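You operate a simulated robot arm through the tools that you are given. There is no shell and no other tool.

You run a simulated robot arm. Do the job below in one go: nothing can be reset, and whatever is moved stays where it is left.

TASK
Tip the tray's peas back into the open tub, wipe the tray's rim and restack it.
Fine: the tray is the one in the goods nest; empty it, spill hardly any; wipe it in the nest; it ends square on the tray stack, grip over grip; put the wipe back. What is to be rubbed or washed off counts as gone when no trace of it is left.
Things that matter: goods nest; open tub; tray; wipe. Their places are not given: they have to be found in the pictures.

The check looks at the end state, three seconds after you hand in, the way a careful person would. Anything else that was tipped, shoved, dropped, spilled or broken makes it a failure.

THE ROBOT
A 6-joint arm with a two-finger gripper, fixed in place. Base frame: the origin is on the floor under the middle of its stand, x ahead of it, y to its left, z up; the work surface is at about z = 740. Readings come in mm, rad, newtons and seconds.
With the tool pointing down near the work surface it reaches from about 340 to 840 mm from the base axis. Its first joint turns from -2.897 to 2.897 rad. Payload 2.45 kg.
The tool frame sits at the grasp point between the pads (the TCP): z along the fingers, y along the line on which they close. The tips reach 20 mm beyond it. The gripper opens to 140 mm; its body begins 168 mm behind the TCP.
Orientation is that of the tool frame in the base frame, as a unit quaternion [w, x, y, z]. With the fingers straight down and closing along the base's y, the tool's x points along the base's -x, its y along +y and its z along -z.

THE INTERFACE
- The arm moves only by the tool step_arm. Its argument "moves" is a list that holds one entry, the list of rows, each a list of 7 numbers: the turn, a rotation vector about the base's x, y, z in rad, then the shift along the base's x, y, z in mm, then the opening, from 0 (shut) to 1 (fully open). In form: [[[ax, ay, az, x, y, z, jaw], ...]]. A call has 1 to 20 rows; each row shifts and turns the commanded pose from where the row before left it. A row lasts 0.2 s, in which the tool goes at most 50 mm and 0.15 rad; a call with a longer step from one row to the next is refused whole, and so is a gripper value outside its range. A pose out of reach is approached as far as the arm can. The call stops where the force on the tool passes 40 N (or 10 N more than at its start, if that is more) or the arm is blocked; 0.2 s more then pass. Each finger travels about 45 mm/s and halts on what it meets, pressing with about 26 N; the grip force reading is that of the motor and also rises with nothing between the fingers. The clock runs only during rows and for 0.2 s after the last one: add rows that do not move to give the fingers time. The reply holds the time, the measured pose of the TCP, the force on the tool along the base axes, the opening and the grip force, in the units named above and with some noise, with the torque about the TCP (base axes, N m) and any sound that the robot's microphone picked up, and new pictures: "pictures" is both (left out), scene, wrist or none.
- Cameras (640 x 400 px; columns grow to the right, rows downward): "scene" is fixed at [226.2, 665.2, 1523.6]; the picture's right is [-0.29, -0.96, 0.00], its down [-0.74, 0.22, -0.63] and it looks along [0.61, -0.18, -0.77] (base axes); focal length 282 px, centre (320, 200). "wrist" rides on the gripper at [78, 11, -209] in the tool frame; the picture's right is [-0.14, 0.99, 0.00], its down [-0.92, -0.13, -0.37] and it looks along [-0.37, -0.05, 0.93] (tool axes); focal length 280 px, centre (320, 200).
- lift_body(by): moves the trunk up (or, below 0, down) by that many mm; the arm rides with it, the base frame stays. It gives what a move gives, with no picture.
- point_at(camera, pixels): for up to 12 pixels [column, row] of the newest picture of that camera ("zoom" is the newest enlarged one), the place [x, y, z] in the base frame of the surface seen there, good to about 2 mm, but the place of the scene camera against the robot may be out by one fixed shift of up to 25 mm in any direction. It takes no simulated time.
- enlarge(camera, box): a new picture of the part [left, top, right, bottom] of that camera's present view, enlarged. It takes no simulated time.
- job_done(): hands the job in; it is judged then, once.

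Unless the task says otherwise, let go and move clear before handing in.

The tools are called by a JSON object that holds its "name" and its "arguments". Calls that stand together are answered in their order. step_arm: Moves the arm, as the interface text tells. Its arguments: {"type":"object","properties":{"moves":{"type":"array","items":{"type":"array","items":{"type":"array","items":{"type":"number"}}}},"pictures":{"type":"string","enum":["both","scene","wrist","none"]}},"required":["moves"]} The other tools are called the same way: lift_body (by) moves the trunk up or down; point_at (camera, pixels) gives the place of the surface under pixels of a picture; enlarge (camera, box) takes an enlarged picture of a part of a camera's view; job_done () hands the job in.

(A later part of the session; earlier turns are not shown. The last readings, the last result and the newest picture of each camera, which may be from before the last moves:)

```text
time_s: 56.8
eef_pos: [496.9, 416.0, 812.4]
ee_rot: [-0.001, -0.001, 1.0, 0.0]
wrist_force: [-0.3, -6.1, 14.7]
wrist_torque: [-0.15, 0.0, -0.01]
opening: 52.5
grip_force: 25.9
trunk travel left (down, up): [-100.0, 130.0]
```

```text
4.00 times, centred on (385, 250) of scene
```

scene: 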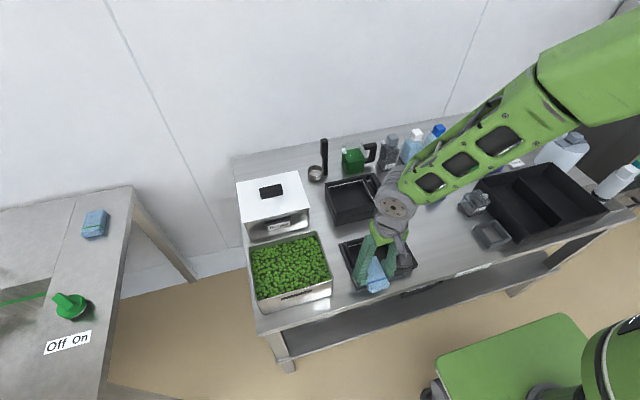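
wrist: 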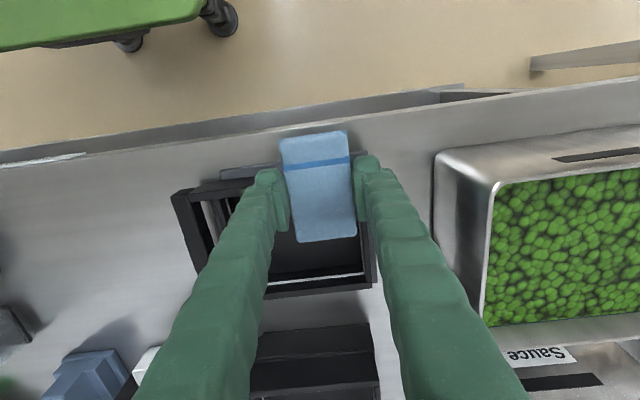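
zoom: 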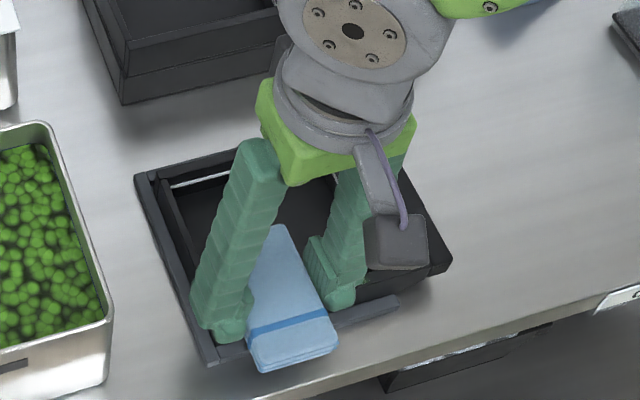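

The wipe drags smoothly (6 N friction). I drag back in −y and repeat once more to be sure.

{"name": "step_arm", "arguments": {"moves": [[[0, 0, 0, 0, -6, 0, 0.3], [0, 0, 0, 0, -8, 0, 0.3], [0, 0, 0, 0, -8, 0, 0.3], [0, 0, 0, 0, -8, 0, 0.3], [0, 0, 0, 0, -8, 0, 0.3], [0, 0, 0, 0, -8, 0, 0.3], [0, 0, 0, 0, -8, 0, 0.3], [0, 0, 0, 0, -8, 0, 0.3], [0, 0, 0, 0, -8, 0, 0.3], [0, 0, 0, 0, -5, 0, 0.3], [0, 0, 0, 0, 0, 0, 0.3]]]}}

{"name": "enlarge", "arguments": {"camera": "scene", "box": [325, 200, 445, 300]}}

{"name": "enlarge", "arguments": {"camera": "wrist", "box": [240, 100, 440, 280]}}

```text
time_s: 59.2
eef_pos: [497.0, 340.8, 812.4]
ee_rot: [0.0, 0.0, 1.0, 0.001]
wrist_force: [0.8, 4.8, 10.6]
wrist_torque: [0.19, 0.01, 0.02]
opening: 52.4
grip_force: 26.0
trunk travel left (down, up): [-100.0, 130.0]
```

scene: 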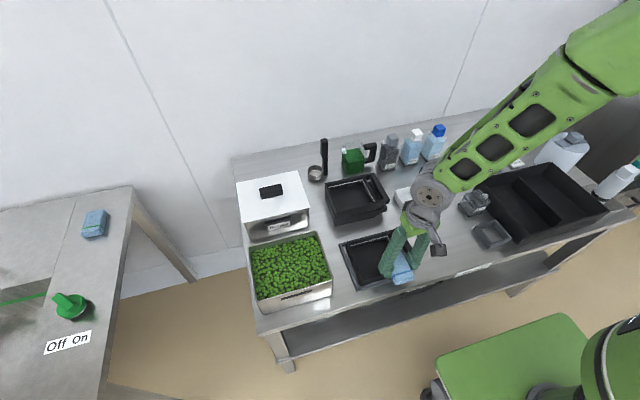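
wrist: 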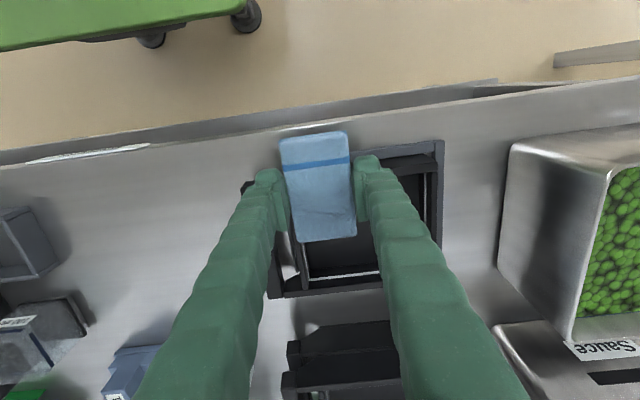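

```text
4.00 times, centred on (385, 250) of scene
```

zoom: 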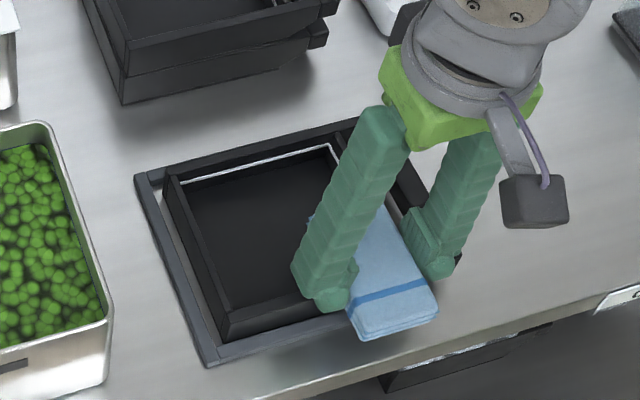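

```text
2.22 times, centred on (340, 190) of wrist
```

zoom: 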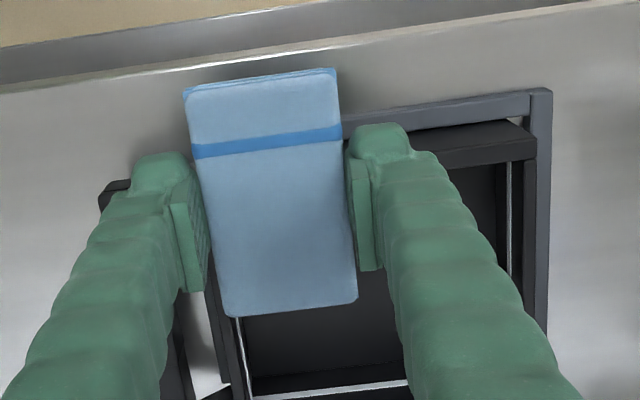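

The visible part of the rim is clean now. One more pass in +y, then I lift and inspect the whole rim.

{"name": "step_arm", "arguments": {"moves": [[[0, 0, 0, 0, 6, 0, 0.3], [0, 0, 0, 0, 8, 0, 0.3], [0, 0, 0, 0, 8, 0, 0.3], [0, 0, 0, 0, 8, 0, 0.3], [0, 0, 0, 0, 8, 0, 0.3], [0, 0, 0, 0, 8, 0, 0.3], [0, 0, 0, 0, 8, 0, 0.3], [0, 0, 0, 0, 8, 0, 0.3], [0, 0, 0, 0, 8, 0, 0.3], [0, 0, 0, 0, 0, 0, 0.3]]]}}

{"name": "enlarge", "arguments": {"camera": "wrist", "box": [150, 120, 400, 320]}}

{"name": "enlarge", "arguments": {"camera": "scene", "box": [325, 200, 445, 300]}}

```text
time_s: 61.4
eef_pos: [497.5, 411.4, 812.8]
ee_rot: [-0.002, 0.0, 1.0, 0.0]
wrist_force: [0.9, 0.0, 2.9]
wrist_torque: [-0.01, 0.0, 0.01]
opening: 52.3
grip_force: 25.9
trunk travel left (down, up): [-100.0, 130.0]
```

scene: 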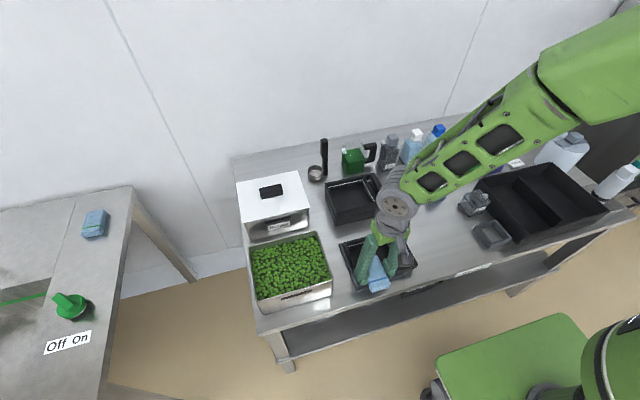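
wrist: 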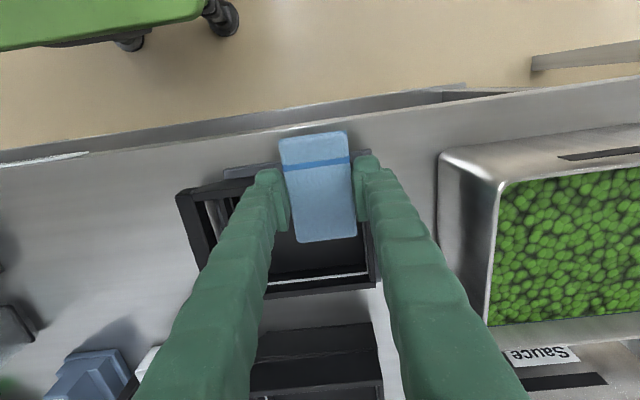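

```text
2.00 times, centred on (275, 220) of wrist
```

zoom: 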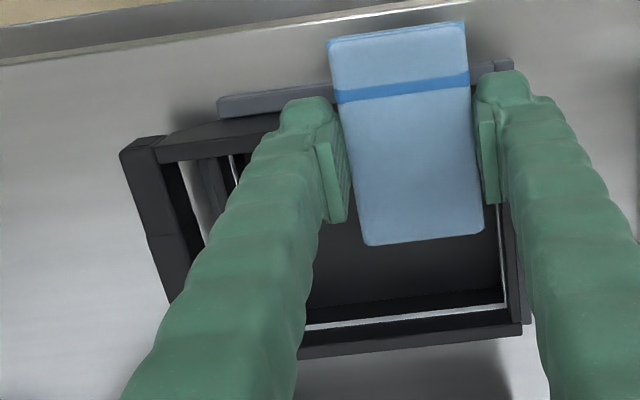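

```text
4.00 times, centred on (385, 250) of scene
```

zoom: 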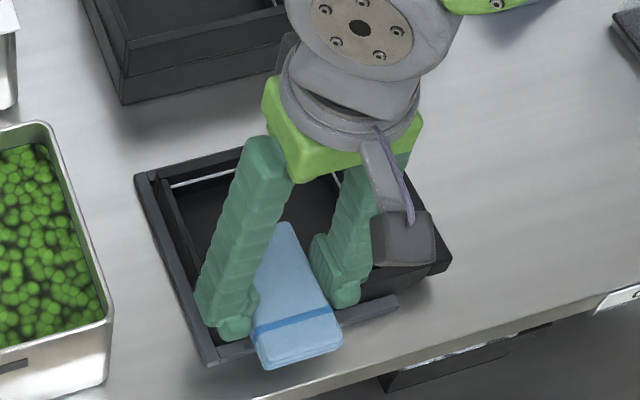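

Rim looks clean on the visible parts. I lift and move aside so both cameras can see the entire rim.

{"name": "step_arm", "arguments": {"moves": [[[0, 0, 0, 0, 0, 10, 0.3], [0, 0, 0, 0, 0, 30, 0.3], [0, 0, 0, 0, 0, 40, 0.3], [0, 0, 0, 0, -30, 40, 0.3], [0, 0, 0, 0, -45, 10, 0.3], [0, 0, 0, 0, -45, 0, 0.3], [0, 0, 0, 0, -45, 0, 0.3], [0, 0, 0, 0, -45, 0, 0.3], [0, 0, 0, 0, -20, 0, 0.3], [0, 0, 0, 0, 0, 0, 0.3]]]}}

{"name": "enlarge", "arguments": {"camera": "scene", "box": [330, 215, 430, 300]}}

{"name": "enlarge", "arguments": {"camera": "wrist", "box": [380, 110, 560, 260]}}

```text
time_s: 63.6
eef_pos: [498.6, 181.9, 941.4]
ee_rot: [-0.001, -0.001, 1.0, 0.0]
wrist_force: [-0.2, 0.2, -0.6]
wrist_torque: [-0.01, -0.02, 0.02]
opening: 52.5
grip_force: 26.3
trunk travel left (down, up): [-100.0, 130.0]
```

scene: 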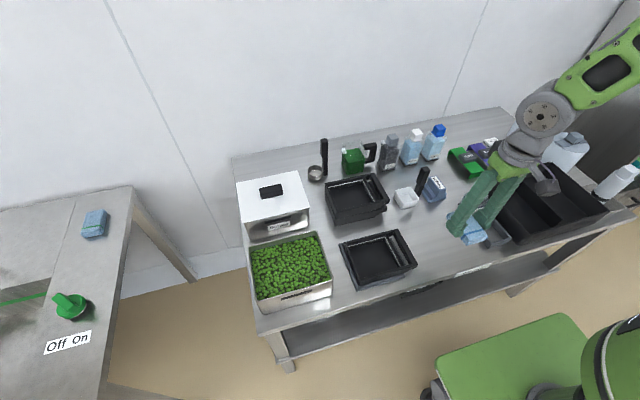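
wrist: 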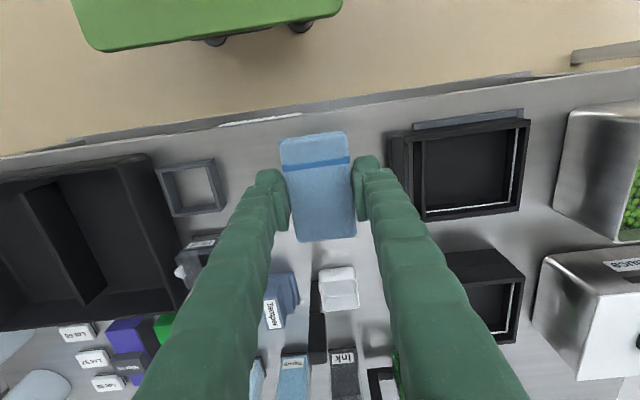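

```text
4.71 times, centred on (380, 258) of scene
```

zoom: 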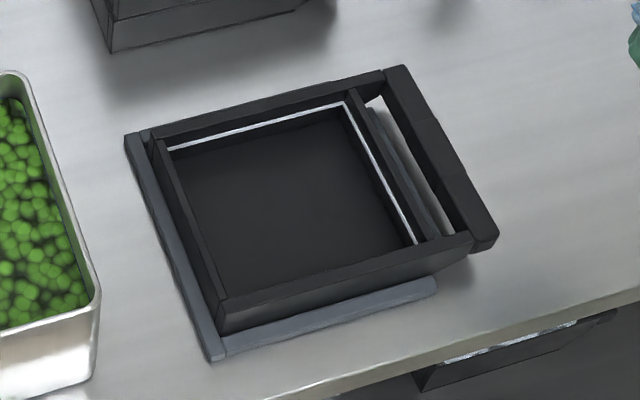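

```text
2.67 times, centred on (470, 185) of wrist
```

zoom: 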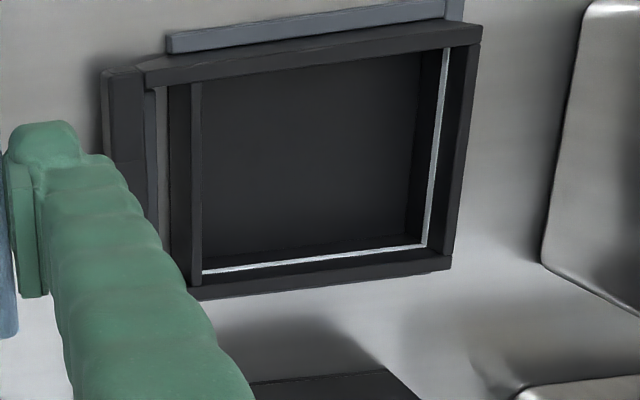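

No trace is left on the rim in either zoom. Now I take the wipe back above its home spot (749.3, −26).

{"name": "step_arm", "arguments": {"moves": [[[0, 0, 0, 15, -12, 0, 0.3], [0, 0, 0, 32, -27, 0, 0.3], [0, 0, 0, 32, -27, 0, 0.3], [0, 0, 0, 32, -27, 0, 0.3], [0, 0, 0, 32, -27, 0, 0.3], [0, 0, 0, 32, -27, 0, 0.3], [0, 0, 0, 32, -27, 0, 0.3], [0, 0, 0, 30, -24, 0, 0.3], [0, 0, 0, 14, -10, 0, 0.3], [0, 0, 0, 0, 0, -25, 0.3], [0, 0, 0, 0, 0, -25, 0.3], [0, 0, 0, 0, 0, 0, 0.3]]]}}

{"name": "enlarge", "arguments": {"camera": "wrist", "box": [220, 80, 440, 280]}}

```text
time_s: 66.2
eef_pos: [748.8, -25.8, 892.0]
ee_rot: [0.0, 0.0, 1.0, 0.0]
wrist_force: [0.2, 0.1, -0.7]
wrist_torque: [0.04, 0.01, -0.02]
opening: 52.4
grip_force: 26.1
trunk travel left (down, up): [-100.0, 130.0]
```

scene: 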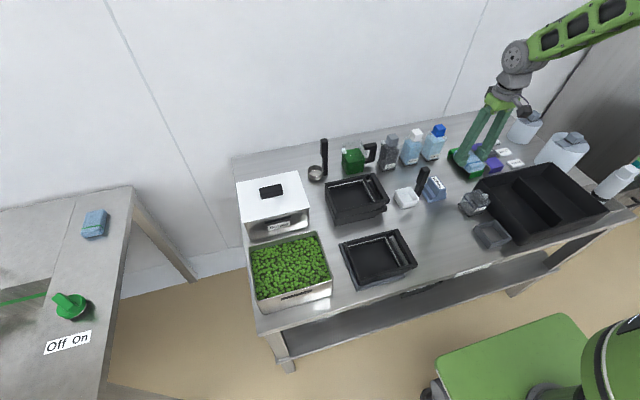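
wrist: 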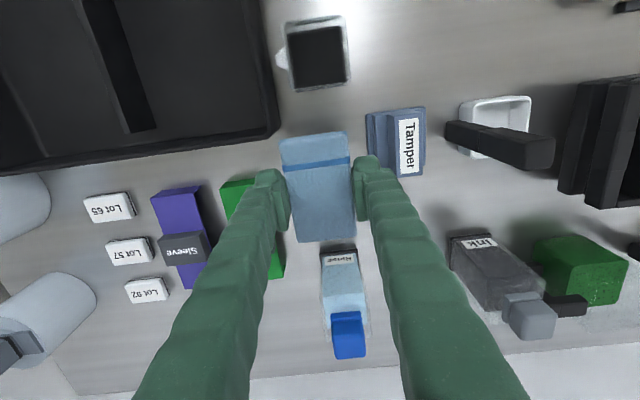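

```text
2.00 times, centred on (330, 180) of wrist
```

zoom: 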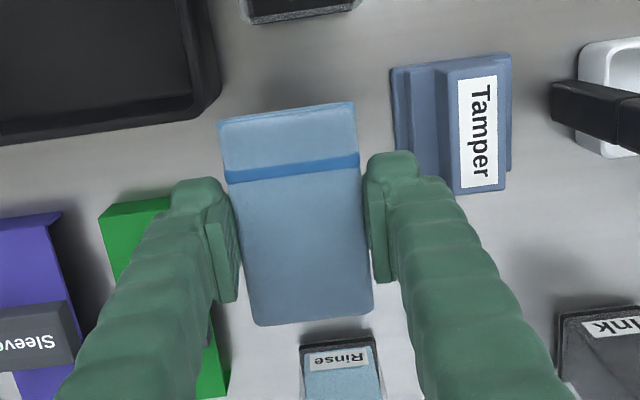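

On the home column (748.8, −25.8). I descend to just above the table.

{"name": "step_arm", "arguments": {"moves": [[[0, 0, 0, 0.4, 0, -25, 0.3], [0, 0, 0, 0, 0, -30, 0.3], [0, 0, 0, 0, 0, -30, 0.3], [0, 0, 0, 0, 0, -20, 0.3], [0, 0, 0, 0, 0, -7, 0.3], [0, 0, 0, 0, 0, 0, 0.3]]]}}

{"name": "enlarge", "arguments": {"camera": "wrist", "box": [250, 110, 410, 260]}}

```text
time_s: 67.6
eef_pos: [749.0, -27.2, 779.3]
ee_rot: [-0.001, 0.001, 1.0, 0.0]
wrist_force: [0.2, 0.0, -0.7]
wrist_torque: [0.05, -0.02, 0.01]
opening: 52.3
grip_force: 26.0
trunk travel left (down, up): [-100.0, 130.0]
```

scene: 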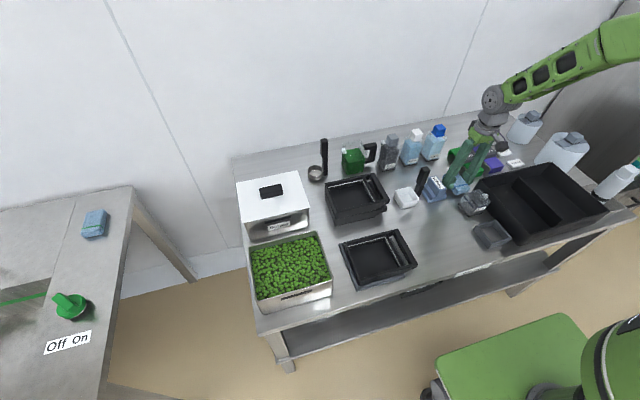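
wrist: 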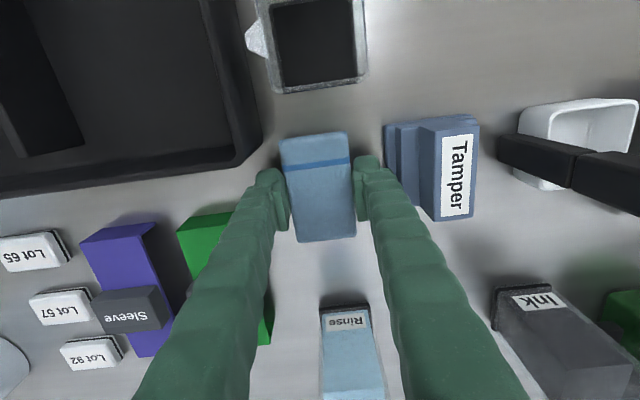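

```text
2.67 times, centred on (330, 185) of wrist
```

zoom: 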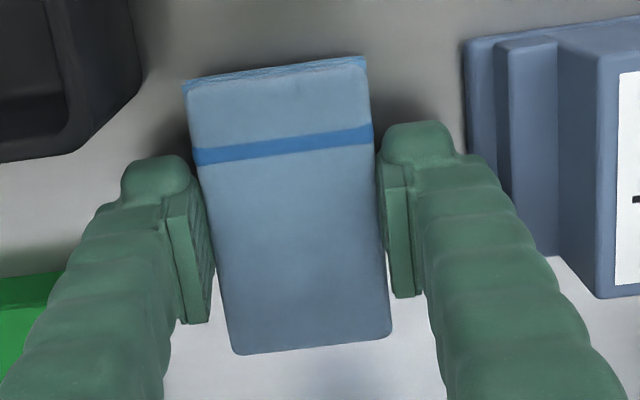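

The wipe is about 5 mm above the table. I lower in small steps until I feel contact.

{"name": "step_arm", "arguments": {"moves": [[[0, 0, 0, 0, 0.5, -1.5, 0.3], [0, 0, 0, 0, 0.5, -1.5, 0.3], [0, 0, 0, 0, 0, -1, 0.3], [0, 0, 0, 0, 0, 0, 0.3]]], "pictures": "none"}}

{"name": "step_arm", "arguments": {"moves": [[[0, 0, 0, 0, 0, -1, 0.3], [0, 0, 0, 0, 0, 0, 0.3]]], "pictures": "none"}}

```text
time_s: 68.6
eef_pos: [748.0, -24.9, 775.6]
ee_rot: [-0.001, 0.0, 1.0, 0.0]
wrist_force: [0.0, 0.3, -0.6]
wrist_torque: [0.03, -0.01, 0.02]
opening: 52.6
grip_force: 25.9
trunk travel left (down, up): [-100.0, 130.0]
```

```text
time_s: 69.2
eef_pos: [748.5, -25.1, 773.3]
ee_rot: [-0.001, 0.0, 1.0, 0.0]
wrist_force: [0.0, 1.1, -0.4]
wrist_torque: [0.03, -0.01, 0.01]
opening: 52.8
grip_force: 25.9
trunk travel left (down, up): [-100.0, 130.0]
```

{"name": "step_arm", "arguments": {"moves": [[[0, 0, 0, 0.5, 0, -1, 0.3], [0, 0, 0, 0, 0, 0, 0.3]]], "pictures": "none"}}

{"name": "step_arm", "arguments": {"moves": [[[0, 0, 0, 0, 0, -1, 0.3], [0, 0, 0, 0, 0, 0, 0.3]]], "pictures": "wrist"}}

```text
time_s: 69.8
eef_pos: [748.1, -24.9, 772.5]
ee_rot: [-0.001, 0.0, 1.0, 0.0]
wrist_force: [0.5, -0.5, 0.2]
wrist_torque: [-0.01, 0.03, 0.0]
opening: 52.4
grip_force: 26.0
trunk travel left (down, up): [-100.0, 130.0]
```

```text
time_s: 70.4
eef_pos: [747.1, -25.6, 771.8]
ee_rot: [-0.002, 0.0, 1.0, 0.0]
wrist_force: [0.3, 0.3, 0.7]
wrist_torque: [-0.02, -0.04, -0.01]
opening: 52.5
grip_force: 25.3
trunk travel left (down, up): [-100.0, 130.0]
```

wrist: 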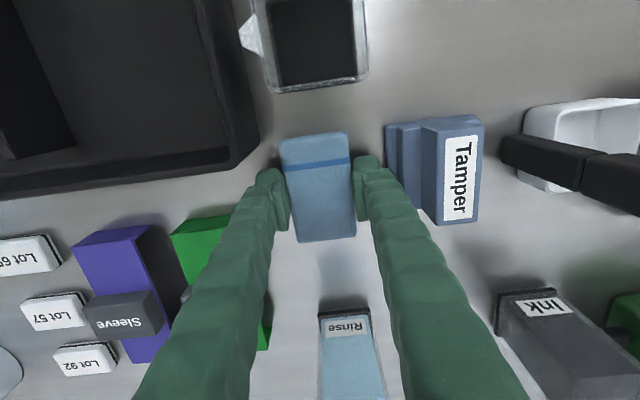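

Still no contact, so the wipe has slid a little up in the grip. I lower further.

{"name": "step_arm", "arguments": {"moves": [[[0, 0, 0, 0.7, 0, -1, 0.3], [0, 0, 0, 0, 0, 0, 0.3]]], "pictures": "none"}}

{"name": "step_arm", "arguments": {"moves": [[[0, 0, 0, 0, 0, -1, 0.3], [0, 0, 0, 0, 0, 0, 0.3]]], "pictures": "none"}}

```text
time_s: 71.0
eef_pos: [748.7, -24.6, 773.0]
ee_rot: [0.0, -0.001, 1.0, 0.001]
wrist_force: [-1.6, -0.3, 4.1]
wrist_torque: [0.06, -0.03, -0.02]
opening: 52.5
grip_force: 26.2
trunk travel left (down, up): [-100.0, 130.0]
```

```text
time_s: 71.6
eef_pos: [750.3, -26.0, 771.3]
ee_rot: [0.001, -0.001, 1.0, 0.001]
wrist_force: [-1.9, 1.9, 14.2]
wrist_torque: [0.04, 0.28, 0.03]
opening: 52.5
grip_force: 26.0
trunk travel left (down, up): [-100.0, 130.0]
```

Wipe rests on the table (14 N). I ease up 1 mm, open just to 59 mm, and lift away.

{"name": "step_arm", "arguments": {"moves": [[[0, 0, 0, 0, 0, 1, 0.3], [0, 0, 0, 0, 0, 0, 0.42], [0, 0, 0, 0, 0, 0, 0.42], [0, 0, 0, 0, 0, 0, 0.42], [0, 0, 0, 0, 0, 5, 0.42], [0, 0, 0, 0, 0, 15, 0.42], [0, 0, 0, 0, 0, 30, 0.42], [0, 0, 0, 0, 0, 40, 0.42], [0, 0, 0, 0, 0, 0, 0.42]]]}}

{"name": "enlarge", "arguments": {"camera": "wrist", "box": [230, 80, 410, 250]}}

{"name": "enlarge", "arguments": {"camera": "scene", "box": [400, 140, 520, 230]}}

{"name": "point_at", "arguments": {"camera": "wrist", "pixels": [[291, 140], [294, 170], [342, 140], [345, 195], [318, 127], [325, 207], [320, 165]]}}

```text
time_s: 73.6
eef_pos: [749.9, -24.7, 862.2]
ee_rot: [-0.001, 0.0, 1.0, 0.0]
wrist_force: [0.2, 0.6, 0.1]
wrist_torque: [-0.02, -0.01, -0.01]
opening: 58.9
grip_force: 0.0
trunk travel left (down, up): [-100.0, 130.0]
```

scene: 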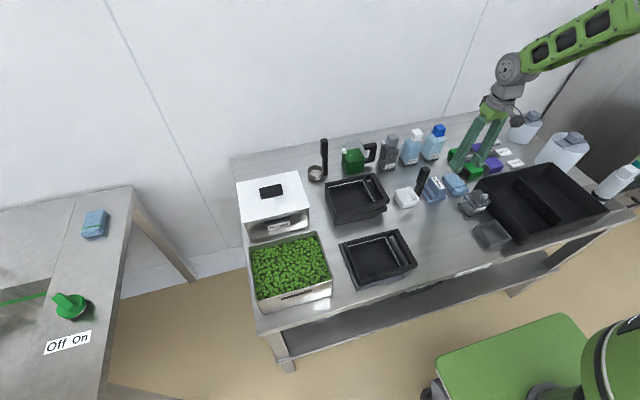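
wrist: 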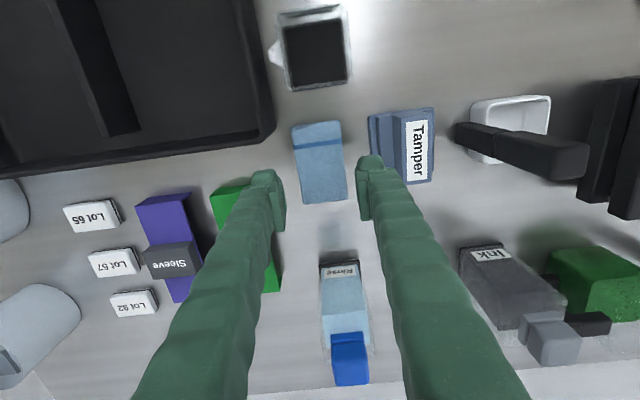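

```text
2.35 times, centred on (320, 165) of wrist
```

zoom: 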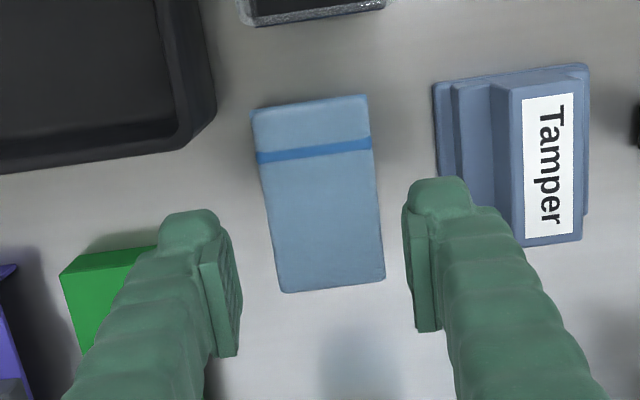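

```text
4.44 times, centred on (460, 185) of scene
```

zoom: 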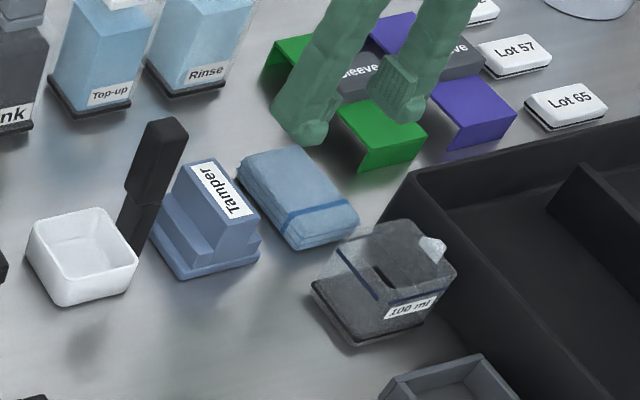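

```text
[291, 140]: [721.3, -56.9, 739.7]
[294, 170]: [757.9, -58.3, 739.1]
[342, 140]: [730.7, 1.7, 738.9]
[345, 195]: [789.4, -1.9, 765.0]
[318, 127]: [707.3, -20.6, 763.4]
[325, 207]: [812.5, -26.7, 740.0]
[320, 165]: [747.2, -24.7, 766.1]
```

The wipe is back on its spot, neighbours untouched. I return above the tray with the tool yawed for closing along x, opening the gripper on the way.

{"name": "step_arm", "arguments": {"moves": [[[0, 0, 0, 0, 0, 40, 0.42], [0, 0, 0, 0, 0, 45, 0.42], [0, 0, -0.1428, -17.4, 36.4, 0, 0.6], [0, 0, -0.1428, -17.4, 36.4, 0, 0.8], [0, 0, -0.1428, -17.4, 36.4, 0, 1], [0, 0, -0.1428, -17.4, 36.4, 0, 1], [0, 0, -0.1428, -17.4, 36.4, 0, 1], [0, 0, -0.1428, -17.4, 36.4, 0, 1], [0, 0, -0.1428, -17.4, 36.4, 0, 1], [0, 0, -0.1428, -17.4, 36.4, 0, 1], [0, 0, -0.1428, -17.4, 36.4, 0, 1], [0, 0, -0.1428, -17.4, 36.4, 0, 1], [0, 0, -0.1428, -17.4, 36.4, 0, 1], [0, 0, 0, 0, 0, -30, 1], [0, 0, 0, 0, 0, -15, 1], [0, 0, 0, 0, 0, 0, 1]]]}}

{"name": "enlarge", "arguments": {"camera": "wrist", "box": [235, 50, 395, 250]}}

{"name": "enlarge", "arguments": {"camera": "scene", "box": [405, 155, 485, 215]}}

```text
time_s: 77.0
eef_pos: [558.5, 376.3, 902.0]
ee_rot: [-0.001, 0.707, 0.707, 0.001]
wrist_force: [0.0, -0.3, 0.5]
wrist_torque: [-0.01, 0.0, 0.0]
opening: 139.8
grip_force: 0.1
trunk travel left (down, up): [-100.0, 130.0]
```

scene: 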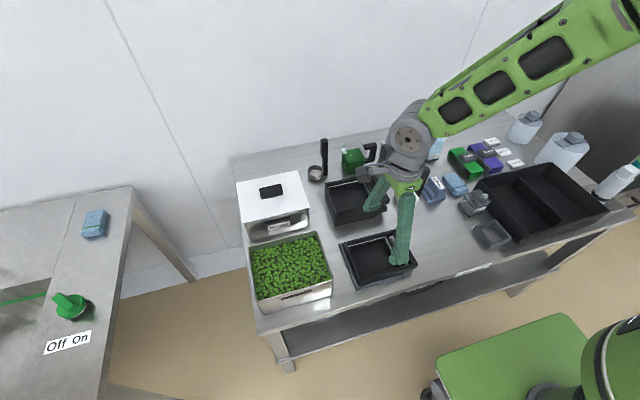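
wrist: 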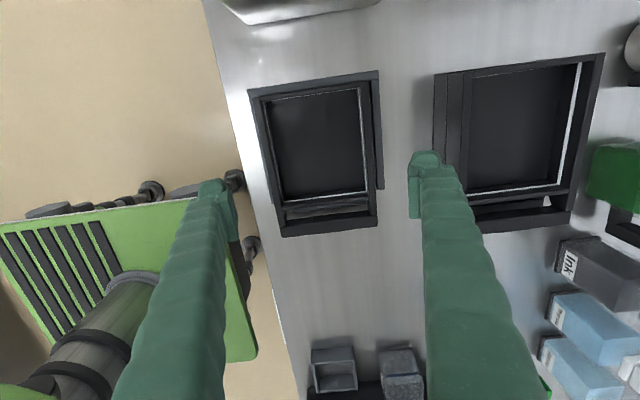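

```text
2.00 times, centred on (315, 150) of wrist
```

zoom: 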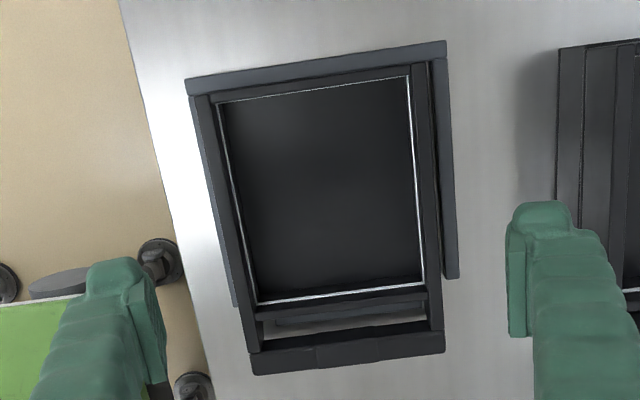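

```text
6.67 times, centred on (445, 185) of scene
```

zoom: 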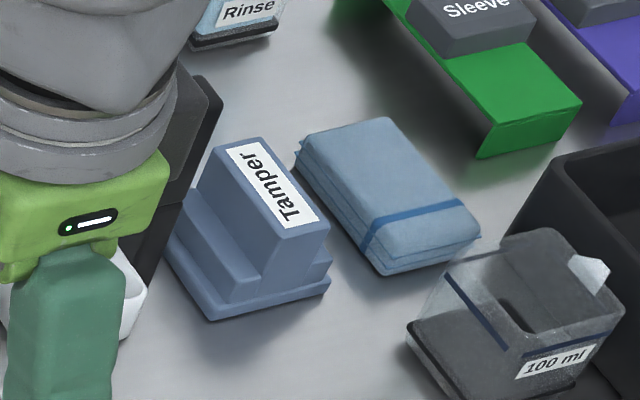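

The wipe matches its original picture exactly. Now I re-measure the tray's present edges in the nest.

{"name": "enlarge", "arguments": {"camera": "wrist", "box": [235, 50, 395, 250]}}

{"name": "point_at", "arguments": {"camera": "zoom", "pixels": [[212, 150], [216, 150], [220, 150], [222, 210], [226, 210], [432, 150], [435, 150], [438, 150], [436, 210], [439, 210], [443, 330], [440, 345]]}}

{"name": "point_at", "arguments": {"camera": "zoom", "pixels": [[350, 345], [350, 335], [350, 360], [300, 85], [300, 80], [350, 73], [255, 365], [248, 340], [320, 200], [320, 292], [400, 352], [300, 365]]}}

```text
2.00 times, centred on (315, 150) of wrist
```

zoom: 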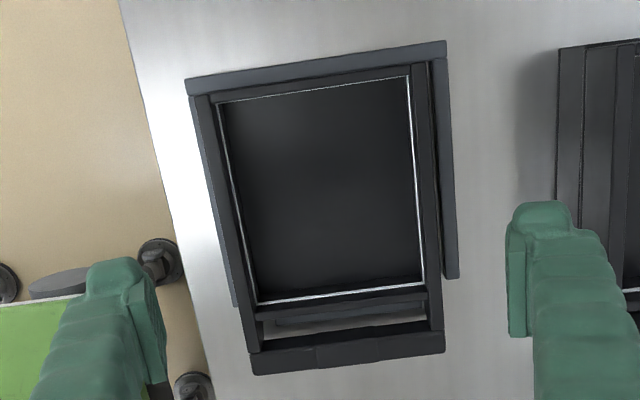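

```text
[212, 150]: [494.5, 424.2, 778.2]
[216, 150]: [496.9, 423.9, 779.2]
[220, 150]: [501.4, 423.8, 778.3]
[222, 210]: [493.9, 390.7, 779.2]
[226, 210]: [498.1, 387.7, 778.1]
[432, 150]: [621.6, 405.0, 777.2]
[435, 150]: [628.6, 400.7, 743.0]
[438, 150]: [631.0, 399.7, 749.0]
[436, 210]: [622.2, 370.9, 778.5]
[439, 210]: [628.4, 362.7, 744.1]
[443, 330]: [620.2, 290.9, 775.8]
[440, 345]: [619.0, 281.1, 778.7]
```

```text
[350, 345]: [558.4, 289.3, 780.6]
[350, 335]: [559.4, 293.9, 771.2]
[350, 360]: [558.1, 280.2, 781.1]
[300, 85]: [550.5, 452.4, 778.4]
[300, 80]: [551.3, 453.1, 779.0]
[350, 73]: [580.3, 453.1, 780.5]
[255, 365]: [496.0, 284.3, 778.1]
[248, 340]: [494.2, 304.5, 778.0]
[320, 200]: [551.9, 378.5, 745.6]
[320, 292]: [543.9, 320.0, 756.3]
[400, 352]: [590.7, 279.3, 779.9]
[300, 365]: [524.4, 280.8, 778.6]
```

I zoom more finely on the handle edge and the back wall to get the tray's y position and yaw precisely.

{"name": "enlarge", "arguments": {"camera": "wrist", "box": [270, 200, 390, 245]}}

{"name": "point_at", "arguments": {"camera": "zoom", "pixels": [[100, 372], [100, 368], [100, 364], [300, 348], [300, 344], [300, 340], [500, 325], [500, 320], [500, 315], [100, 260], [300, 240], [500, 230]]}}

{"name": "enlarge", "arguments": {"camera": "wrist", "box": [240, 60, 390, 120]}}

```text
5.33 times, centred on (330, 222) of wrist
```

zoom: 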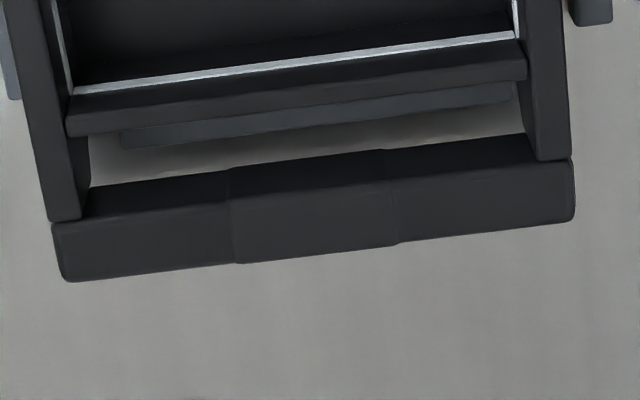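

```text
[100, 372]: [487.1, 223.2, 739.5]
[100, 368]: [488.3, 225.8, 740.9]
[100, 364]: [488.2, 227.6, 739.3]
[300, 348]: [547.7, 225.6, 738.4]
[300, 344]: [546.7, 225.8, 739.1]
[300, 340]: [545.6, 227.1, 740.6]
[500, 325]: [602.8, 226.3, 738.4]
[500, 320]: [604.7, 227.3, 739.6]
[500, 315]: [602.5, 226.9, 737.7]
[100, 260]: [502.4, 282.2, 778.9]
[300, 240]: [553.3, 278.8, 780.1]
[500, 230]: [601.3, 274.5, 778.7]
```

```text
4.27 times, centred on (315, 90) of wrist
```

zoom: 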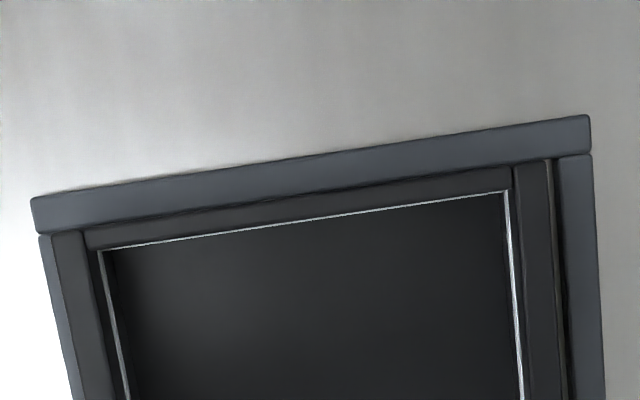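

The tray sits against the back rail, aligned with the nest, spanning x≈493–624. I descend around it again.

{"name": "step_arm", "arguments": {"moves": [[[0, 0, 0, 0, 0, -25, 1], [0, 0, 0, 0, 0, -30, 1], [0, 0, 0, 0, 0, -25, 1], [0, 0, 0, 0, 0, -15, 1], [0, 0, 0, 0, 0, -5, 1], [0, 0, 0, 0, 0, 0, 1]]]}}

{"name": "enlarge", "arguments": {"camera": "wrist", "box": [200, 60, 440, 300]}}

```text
time_s: 78.4
eef_pos: [558.1, 375.3, 801.6]
ee_rot: [-0.001, 0.707, 0.708, 0.001]
wrist_force: [-0.5, 0.0, 0.7]
wrist_torque: [-0.02, -0.03, -0.01]
opening: 139.8
grip_force: 0.1
trunk travel left (down, up): [-100.0, 130.0]
```

scene: 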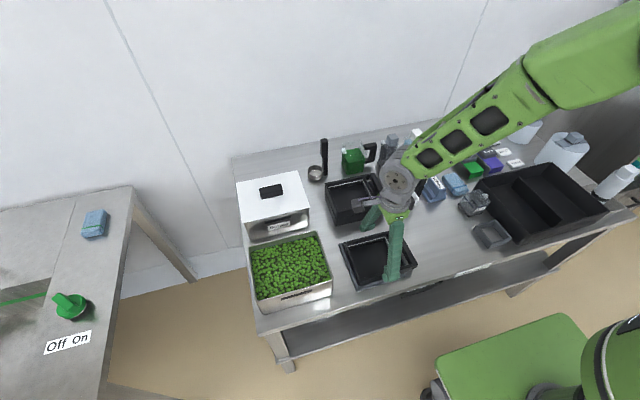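
wrist: 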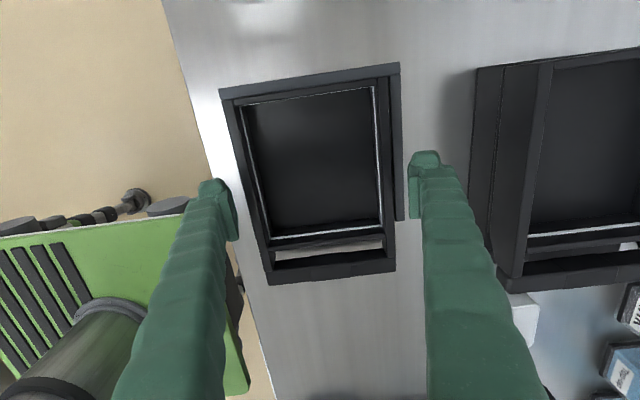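

```text
1.67 times, centred on (320, 180) of wrist
```

zoom: 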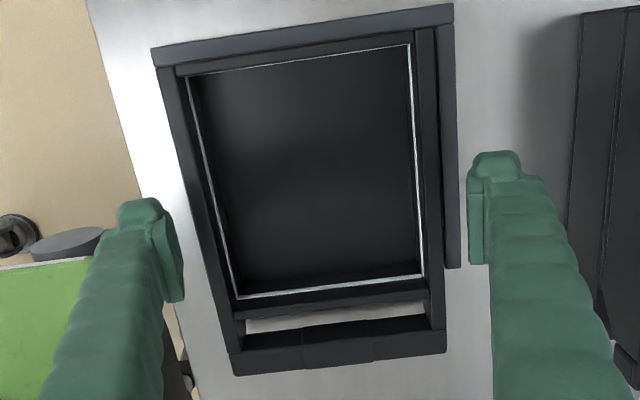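

The picture is balanced on both sides as in the first grasp. I descend to 774 and close.

{"name": "step_arm", "arguments": {"moves": [[[0, 0, 0, 0, 0, -10, 1], [0, 0, 0, 0, 0, -10, 1], [0, 0, 0, 0, 0, -7.5, 1], [0, 0, 0, 0, 0, 0, 1], [0, 0, 0, 0, 0, 0, 0.8], [0, 0, 0, 0, 0, 0, 0.8], [0, 0, 0, 0, 0, 0, 0.8], [0, 0, 0, 0, 0, 0, 0.8]]]}}

{"name": "enlarge", "arguments": {"camera": "wrist", "box": [200, 60, 440, 310]}}

```text
time_s: 80.2
eef_pos: [558.1, 373.7, 773.4]
ee_rot: [-0.001, 0.706, 0.708, 0.0]
wrist_force: [0.4, 0.6, 2.3]
wrist_torque: [-0.03, 0.04, -0.02]
opening: 130.6
grip_force: 26.3
trunk travel left (down, up): [-100.0, 130.0]
```

scene: 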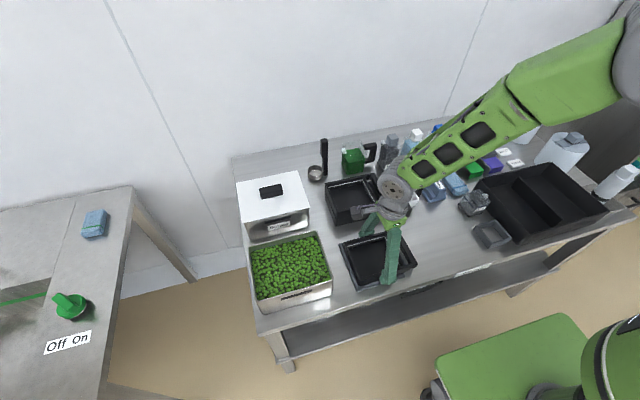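
wrist: 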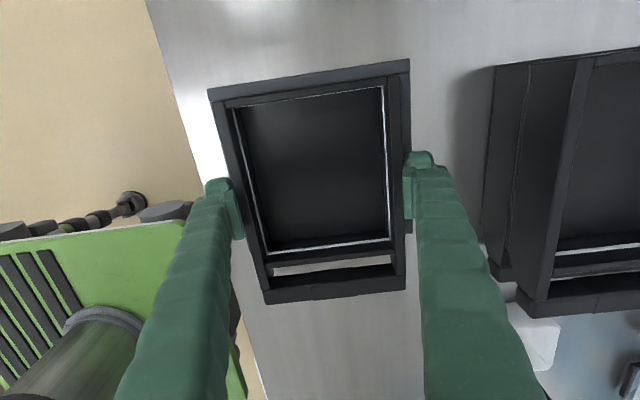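

```text
1.60 times, centred on (320, 185) of wrist
```

zoom: 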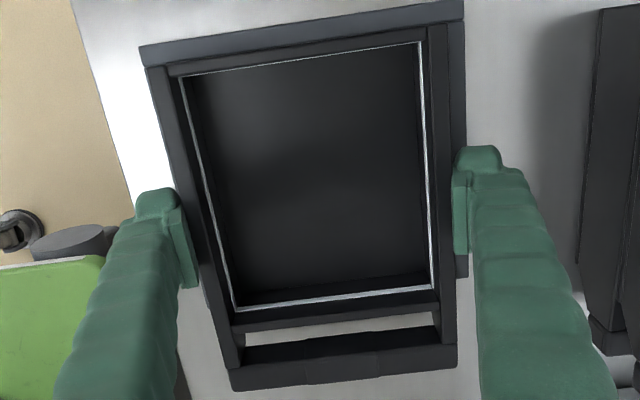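

Gripped at 130.6 mm. I lift the tray out of the nest and measure both the tray in the grip and the stack from there.

{"name": "step_arm", "arguments": {"moves": [[[0, 0, 0, 0, 0, 5, 0.8], [0, 0, 0, 0, 0, 10, 0.8], [0, 0, 0, 0, 0, 20, 0.8], [0, 0, 0, 0, 0, 30, 0.8], [0, 0, 0, 0, 0, 40, 0.8], [0, 0, 0, 0, 0, 40, 0.8], [0, 0, 0, 0, 0, 30, 0.8], [0, 0, 0, 0, 0, 0, 0.8], [0, 0, 0, 0, 0, 0, 0.8]]]}}

{"name": "enlarge", "arguments": {"camera": "wrist", "box": [200, 60, 440, 310]}}

{"name": "enlarge", "arguments": {"camera": "wrist", "box": [400, 40, 600, 260]}}

```text
time_s: 82.2
eef_pos: [557.7, 374.2, 947.2]
ee_rot: [-0.001, 0.707, 0.707, 0.0]
wrist_force: [-0.2, 0.7, -0.4]
wrist_torque: [-0.01, 0.02, -0.04]
opening: 130.6
grip_force: 26.2
trunk travel left (down, up): [-100.0, 130.0]
```

scene: 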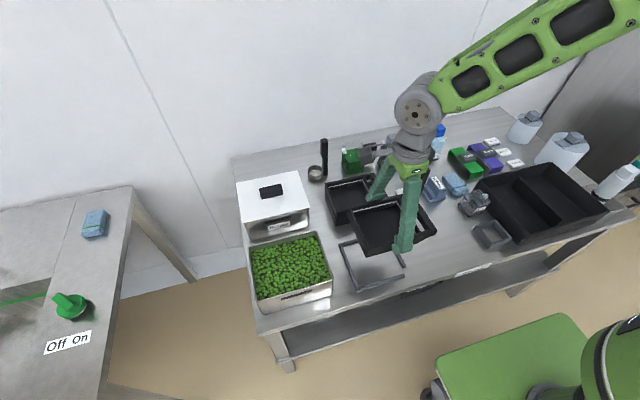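
wrist: 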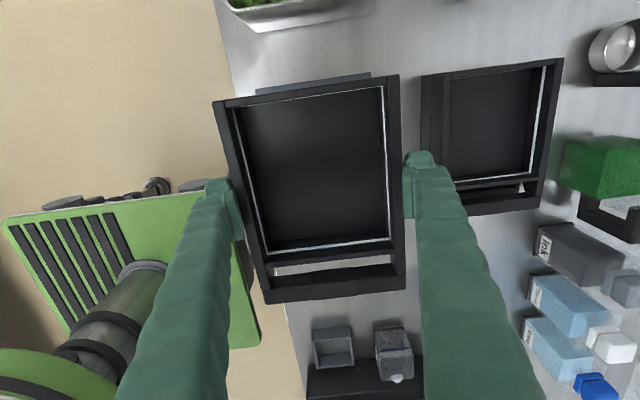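

```text
1.60 times, centred on (320, 185) of wrist
```

zoom: 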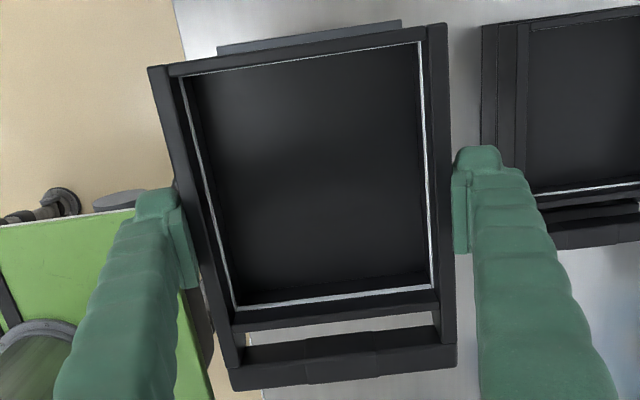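

```text
1.82 times, centred on (500, 150) of wrist
```

zoom: 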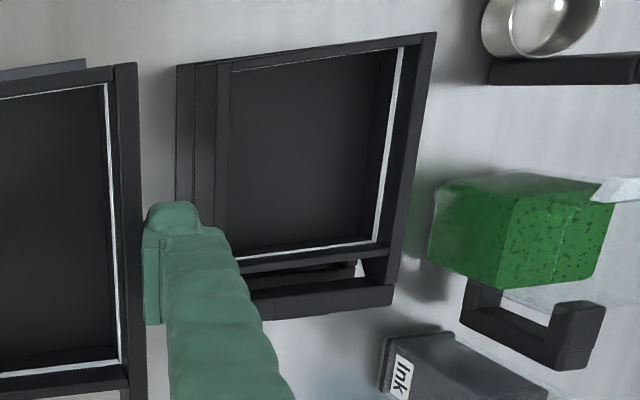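

Next come fine zooms on the held tray's handle and back wall to determine its offset to the tool.

{"name": "enlarge", "arguments": {"camera": "wrist", "box": [255, 245, 415, 310]}}

{"name": "point_at", "arguments": {"camera": "zoom", "pixels": [[50, 265], [50, 270], [200, 250], [200, 256], [400, 230], [400, 236], [580, 208], [590, 205], [45, 235], [600, 180], [596, 195], [40, 255]]}}

{"name": "enlarge", "arguments": {"camera": "wrist", "box": [205, 65, 415, 145]}}

{"name": "point_at", "arguments": {"camera": "zoom", "pixels": [[30, 110], [35, 110], [40, 112], [60, 107], [200, 84], [300, 70], [400, 55], [500, 40], [570, 33], [585, 35], [595, 60], [598, 100]]}}

```text
4.00 times, centred on (335, 278) of wrist
```

zoom: 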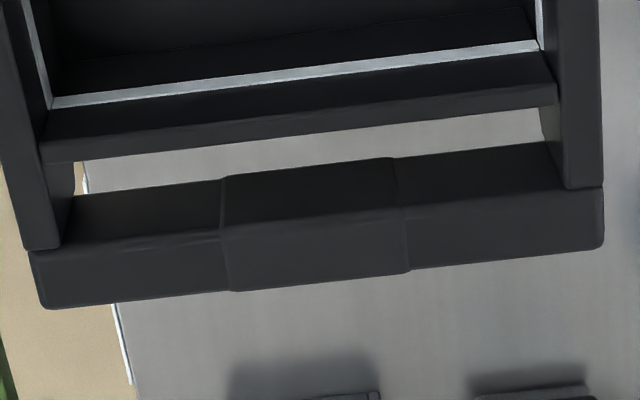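

```text
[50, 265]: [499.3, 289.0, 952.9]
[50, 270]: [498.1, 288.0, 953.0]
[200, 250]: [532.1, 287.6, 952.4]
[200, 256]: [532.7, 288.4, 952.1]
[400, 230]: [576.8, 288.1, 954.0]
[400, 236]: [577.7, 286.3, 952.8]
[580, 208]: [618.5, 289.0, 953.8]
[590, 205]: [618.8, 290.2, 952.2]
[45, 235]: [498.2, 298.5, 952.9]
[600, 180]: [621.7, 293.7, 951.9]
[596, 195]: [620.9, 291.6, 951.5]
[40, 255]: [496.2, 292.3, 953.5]
```

```text
3.05 times, centred on (310, 105) of wrist
```

zoom: 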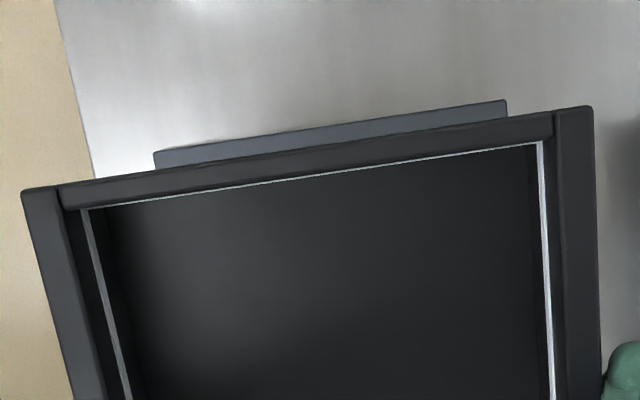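

```text
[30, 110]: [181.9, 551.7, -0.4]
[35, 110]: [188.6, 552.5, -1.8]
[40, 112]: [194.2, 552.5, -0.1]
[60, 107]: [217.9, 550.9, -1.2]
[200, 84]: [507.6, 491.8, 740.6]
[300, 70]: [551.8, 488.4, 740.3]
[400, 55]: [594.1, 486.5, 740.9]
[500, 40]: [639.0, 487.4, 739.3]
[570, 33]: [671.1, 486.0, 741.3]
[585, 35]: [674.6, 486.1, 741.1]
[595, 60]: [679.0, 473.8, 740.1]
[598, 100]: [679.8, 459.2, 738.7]
```

Now sample right at the held handle's outer edge, and at the stack's visible handle and walls.

{"name": "enlarge", "arguments": {"camera": "wrist", "box": [255, 245, 415, 310]}}

{"name": "point_at", "arguments": {"camera": "zoom", "pixels": [[60, 300], [60, 304], [200, 286], [200, 290], [320, 276], [320, 280], [450, 260], [450, 264], [580, 243], [580, 247], [602, 215], [35, 270]]}}

{"name": "enlarge", "arguments": {"camera": "wrist", "box": [450, 160, 570, 225]}}

{"name": "point_at", "arguments": {"camera": "zoom", "pixels": [[150, 255], [150, 250], [250, 260], [300, 250], [400, 240], [480, 228], [480, 222], [500, 200], [505, 180], [300, 222], [400, 210], [510, 130]]}}

```text
4.00 times, centred on (335, 278) of wrist
```

zoom: 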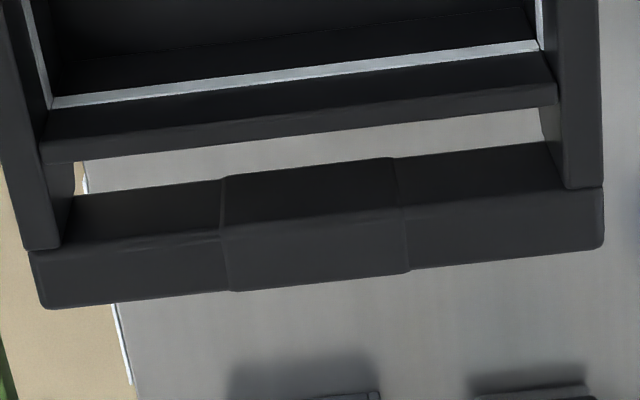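

```text
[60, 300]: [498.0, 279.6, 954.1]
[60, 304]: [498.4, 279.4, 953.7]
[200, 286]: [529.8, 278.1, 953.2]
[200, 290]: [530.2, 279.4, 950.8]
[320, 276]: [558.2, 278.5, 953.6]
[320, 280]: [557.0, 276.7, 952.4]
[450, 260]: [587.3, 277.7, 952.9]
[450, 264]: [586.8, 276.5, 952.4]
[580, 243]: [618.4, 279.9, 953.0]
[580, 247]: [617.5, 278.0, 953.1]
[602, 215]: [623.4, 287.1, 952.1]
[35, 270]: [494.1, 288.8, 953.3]
```

```text
5.33 times, centred on (510, 192) of wrist
```

zoom: 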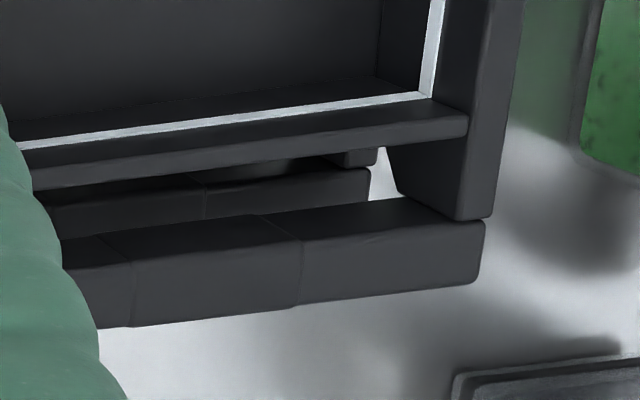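

```text
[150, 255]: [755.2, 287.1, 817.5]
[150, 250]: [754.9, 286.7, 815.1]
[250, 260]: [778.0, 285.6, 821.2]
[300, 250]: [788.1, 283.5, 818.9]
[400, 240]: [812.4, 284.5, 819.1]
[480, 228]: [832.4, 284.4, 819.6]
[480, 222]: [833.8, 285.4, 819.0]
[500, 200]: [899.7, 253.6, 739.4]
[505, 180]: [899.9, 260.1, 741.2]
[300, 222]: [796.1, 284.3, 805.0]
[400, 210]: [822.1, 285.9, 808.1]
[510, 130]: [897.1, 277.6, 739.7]
```

{"name": "point_at", "arguments": {"camera": "zoom", "pixels": [[150, 318], [150, 323], [220, 309], [220, 313], [300, 297], [300, 301], [400, 286], [400, 290], [460, 278], [460, 282], [484, 240], [484, 260]]}}

{"name": "enlarge", "arguments": {"camera": "wrist", "box": [415, 50, 575, 130]}}

{"name": "point_at", "arguments": {"camera": "zoom", "pixels": [[75, 92], [80, 150], [100, 100], [125, 95], [130, 92], [200, 80], [300, 66], [400, 52], [550, 40], [580, 38], [590, 50], [575, 120]]}}

```text
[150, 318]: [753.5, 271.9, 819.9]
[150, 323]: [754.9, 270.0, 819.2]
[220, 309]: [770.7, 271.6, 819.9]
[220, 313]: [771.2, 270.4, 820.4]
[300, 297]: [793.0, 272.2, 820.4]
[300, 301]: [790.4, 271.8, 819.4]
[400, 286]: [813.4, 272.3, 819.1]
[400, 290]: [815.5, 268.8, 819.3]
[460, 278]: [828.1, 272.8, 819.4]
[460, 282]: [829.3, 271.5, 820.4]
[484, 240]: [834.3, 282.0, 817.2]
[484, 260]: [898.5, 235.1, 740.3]
```

```text
4.00 times, centred on (495, 90) of wrist
```

zoom: 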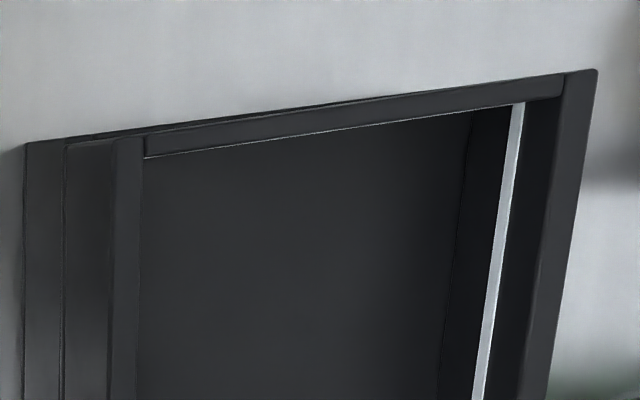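

```text
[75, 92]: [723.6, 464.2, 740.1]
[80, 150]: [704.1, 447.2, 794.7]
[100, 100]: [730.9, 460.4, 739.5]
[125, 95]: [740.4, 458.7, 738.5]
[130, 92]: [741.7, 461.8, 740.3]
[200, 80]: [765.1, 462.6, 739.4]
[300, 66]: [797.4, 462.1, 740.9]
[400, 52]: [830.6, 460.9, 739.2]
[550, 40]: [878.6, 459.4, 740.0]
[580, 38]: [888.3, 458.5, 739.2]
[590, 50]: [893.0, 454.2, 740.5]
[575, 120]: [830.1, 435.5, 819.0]
```

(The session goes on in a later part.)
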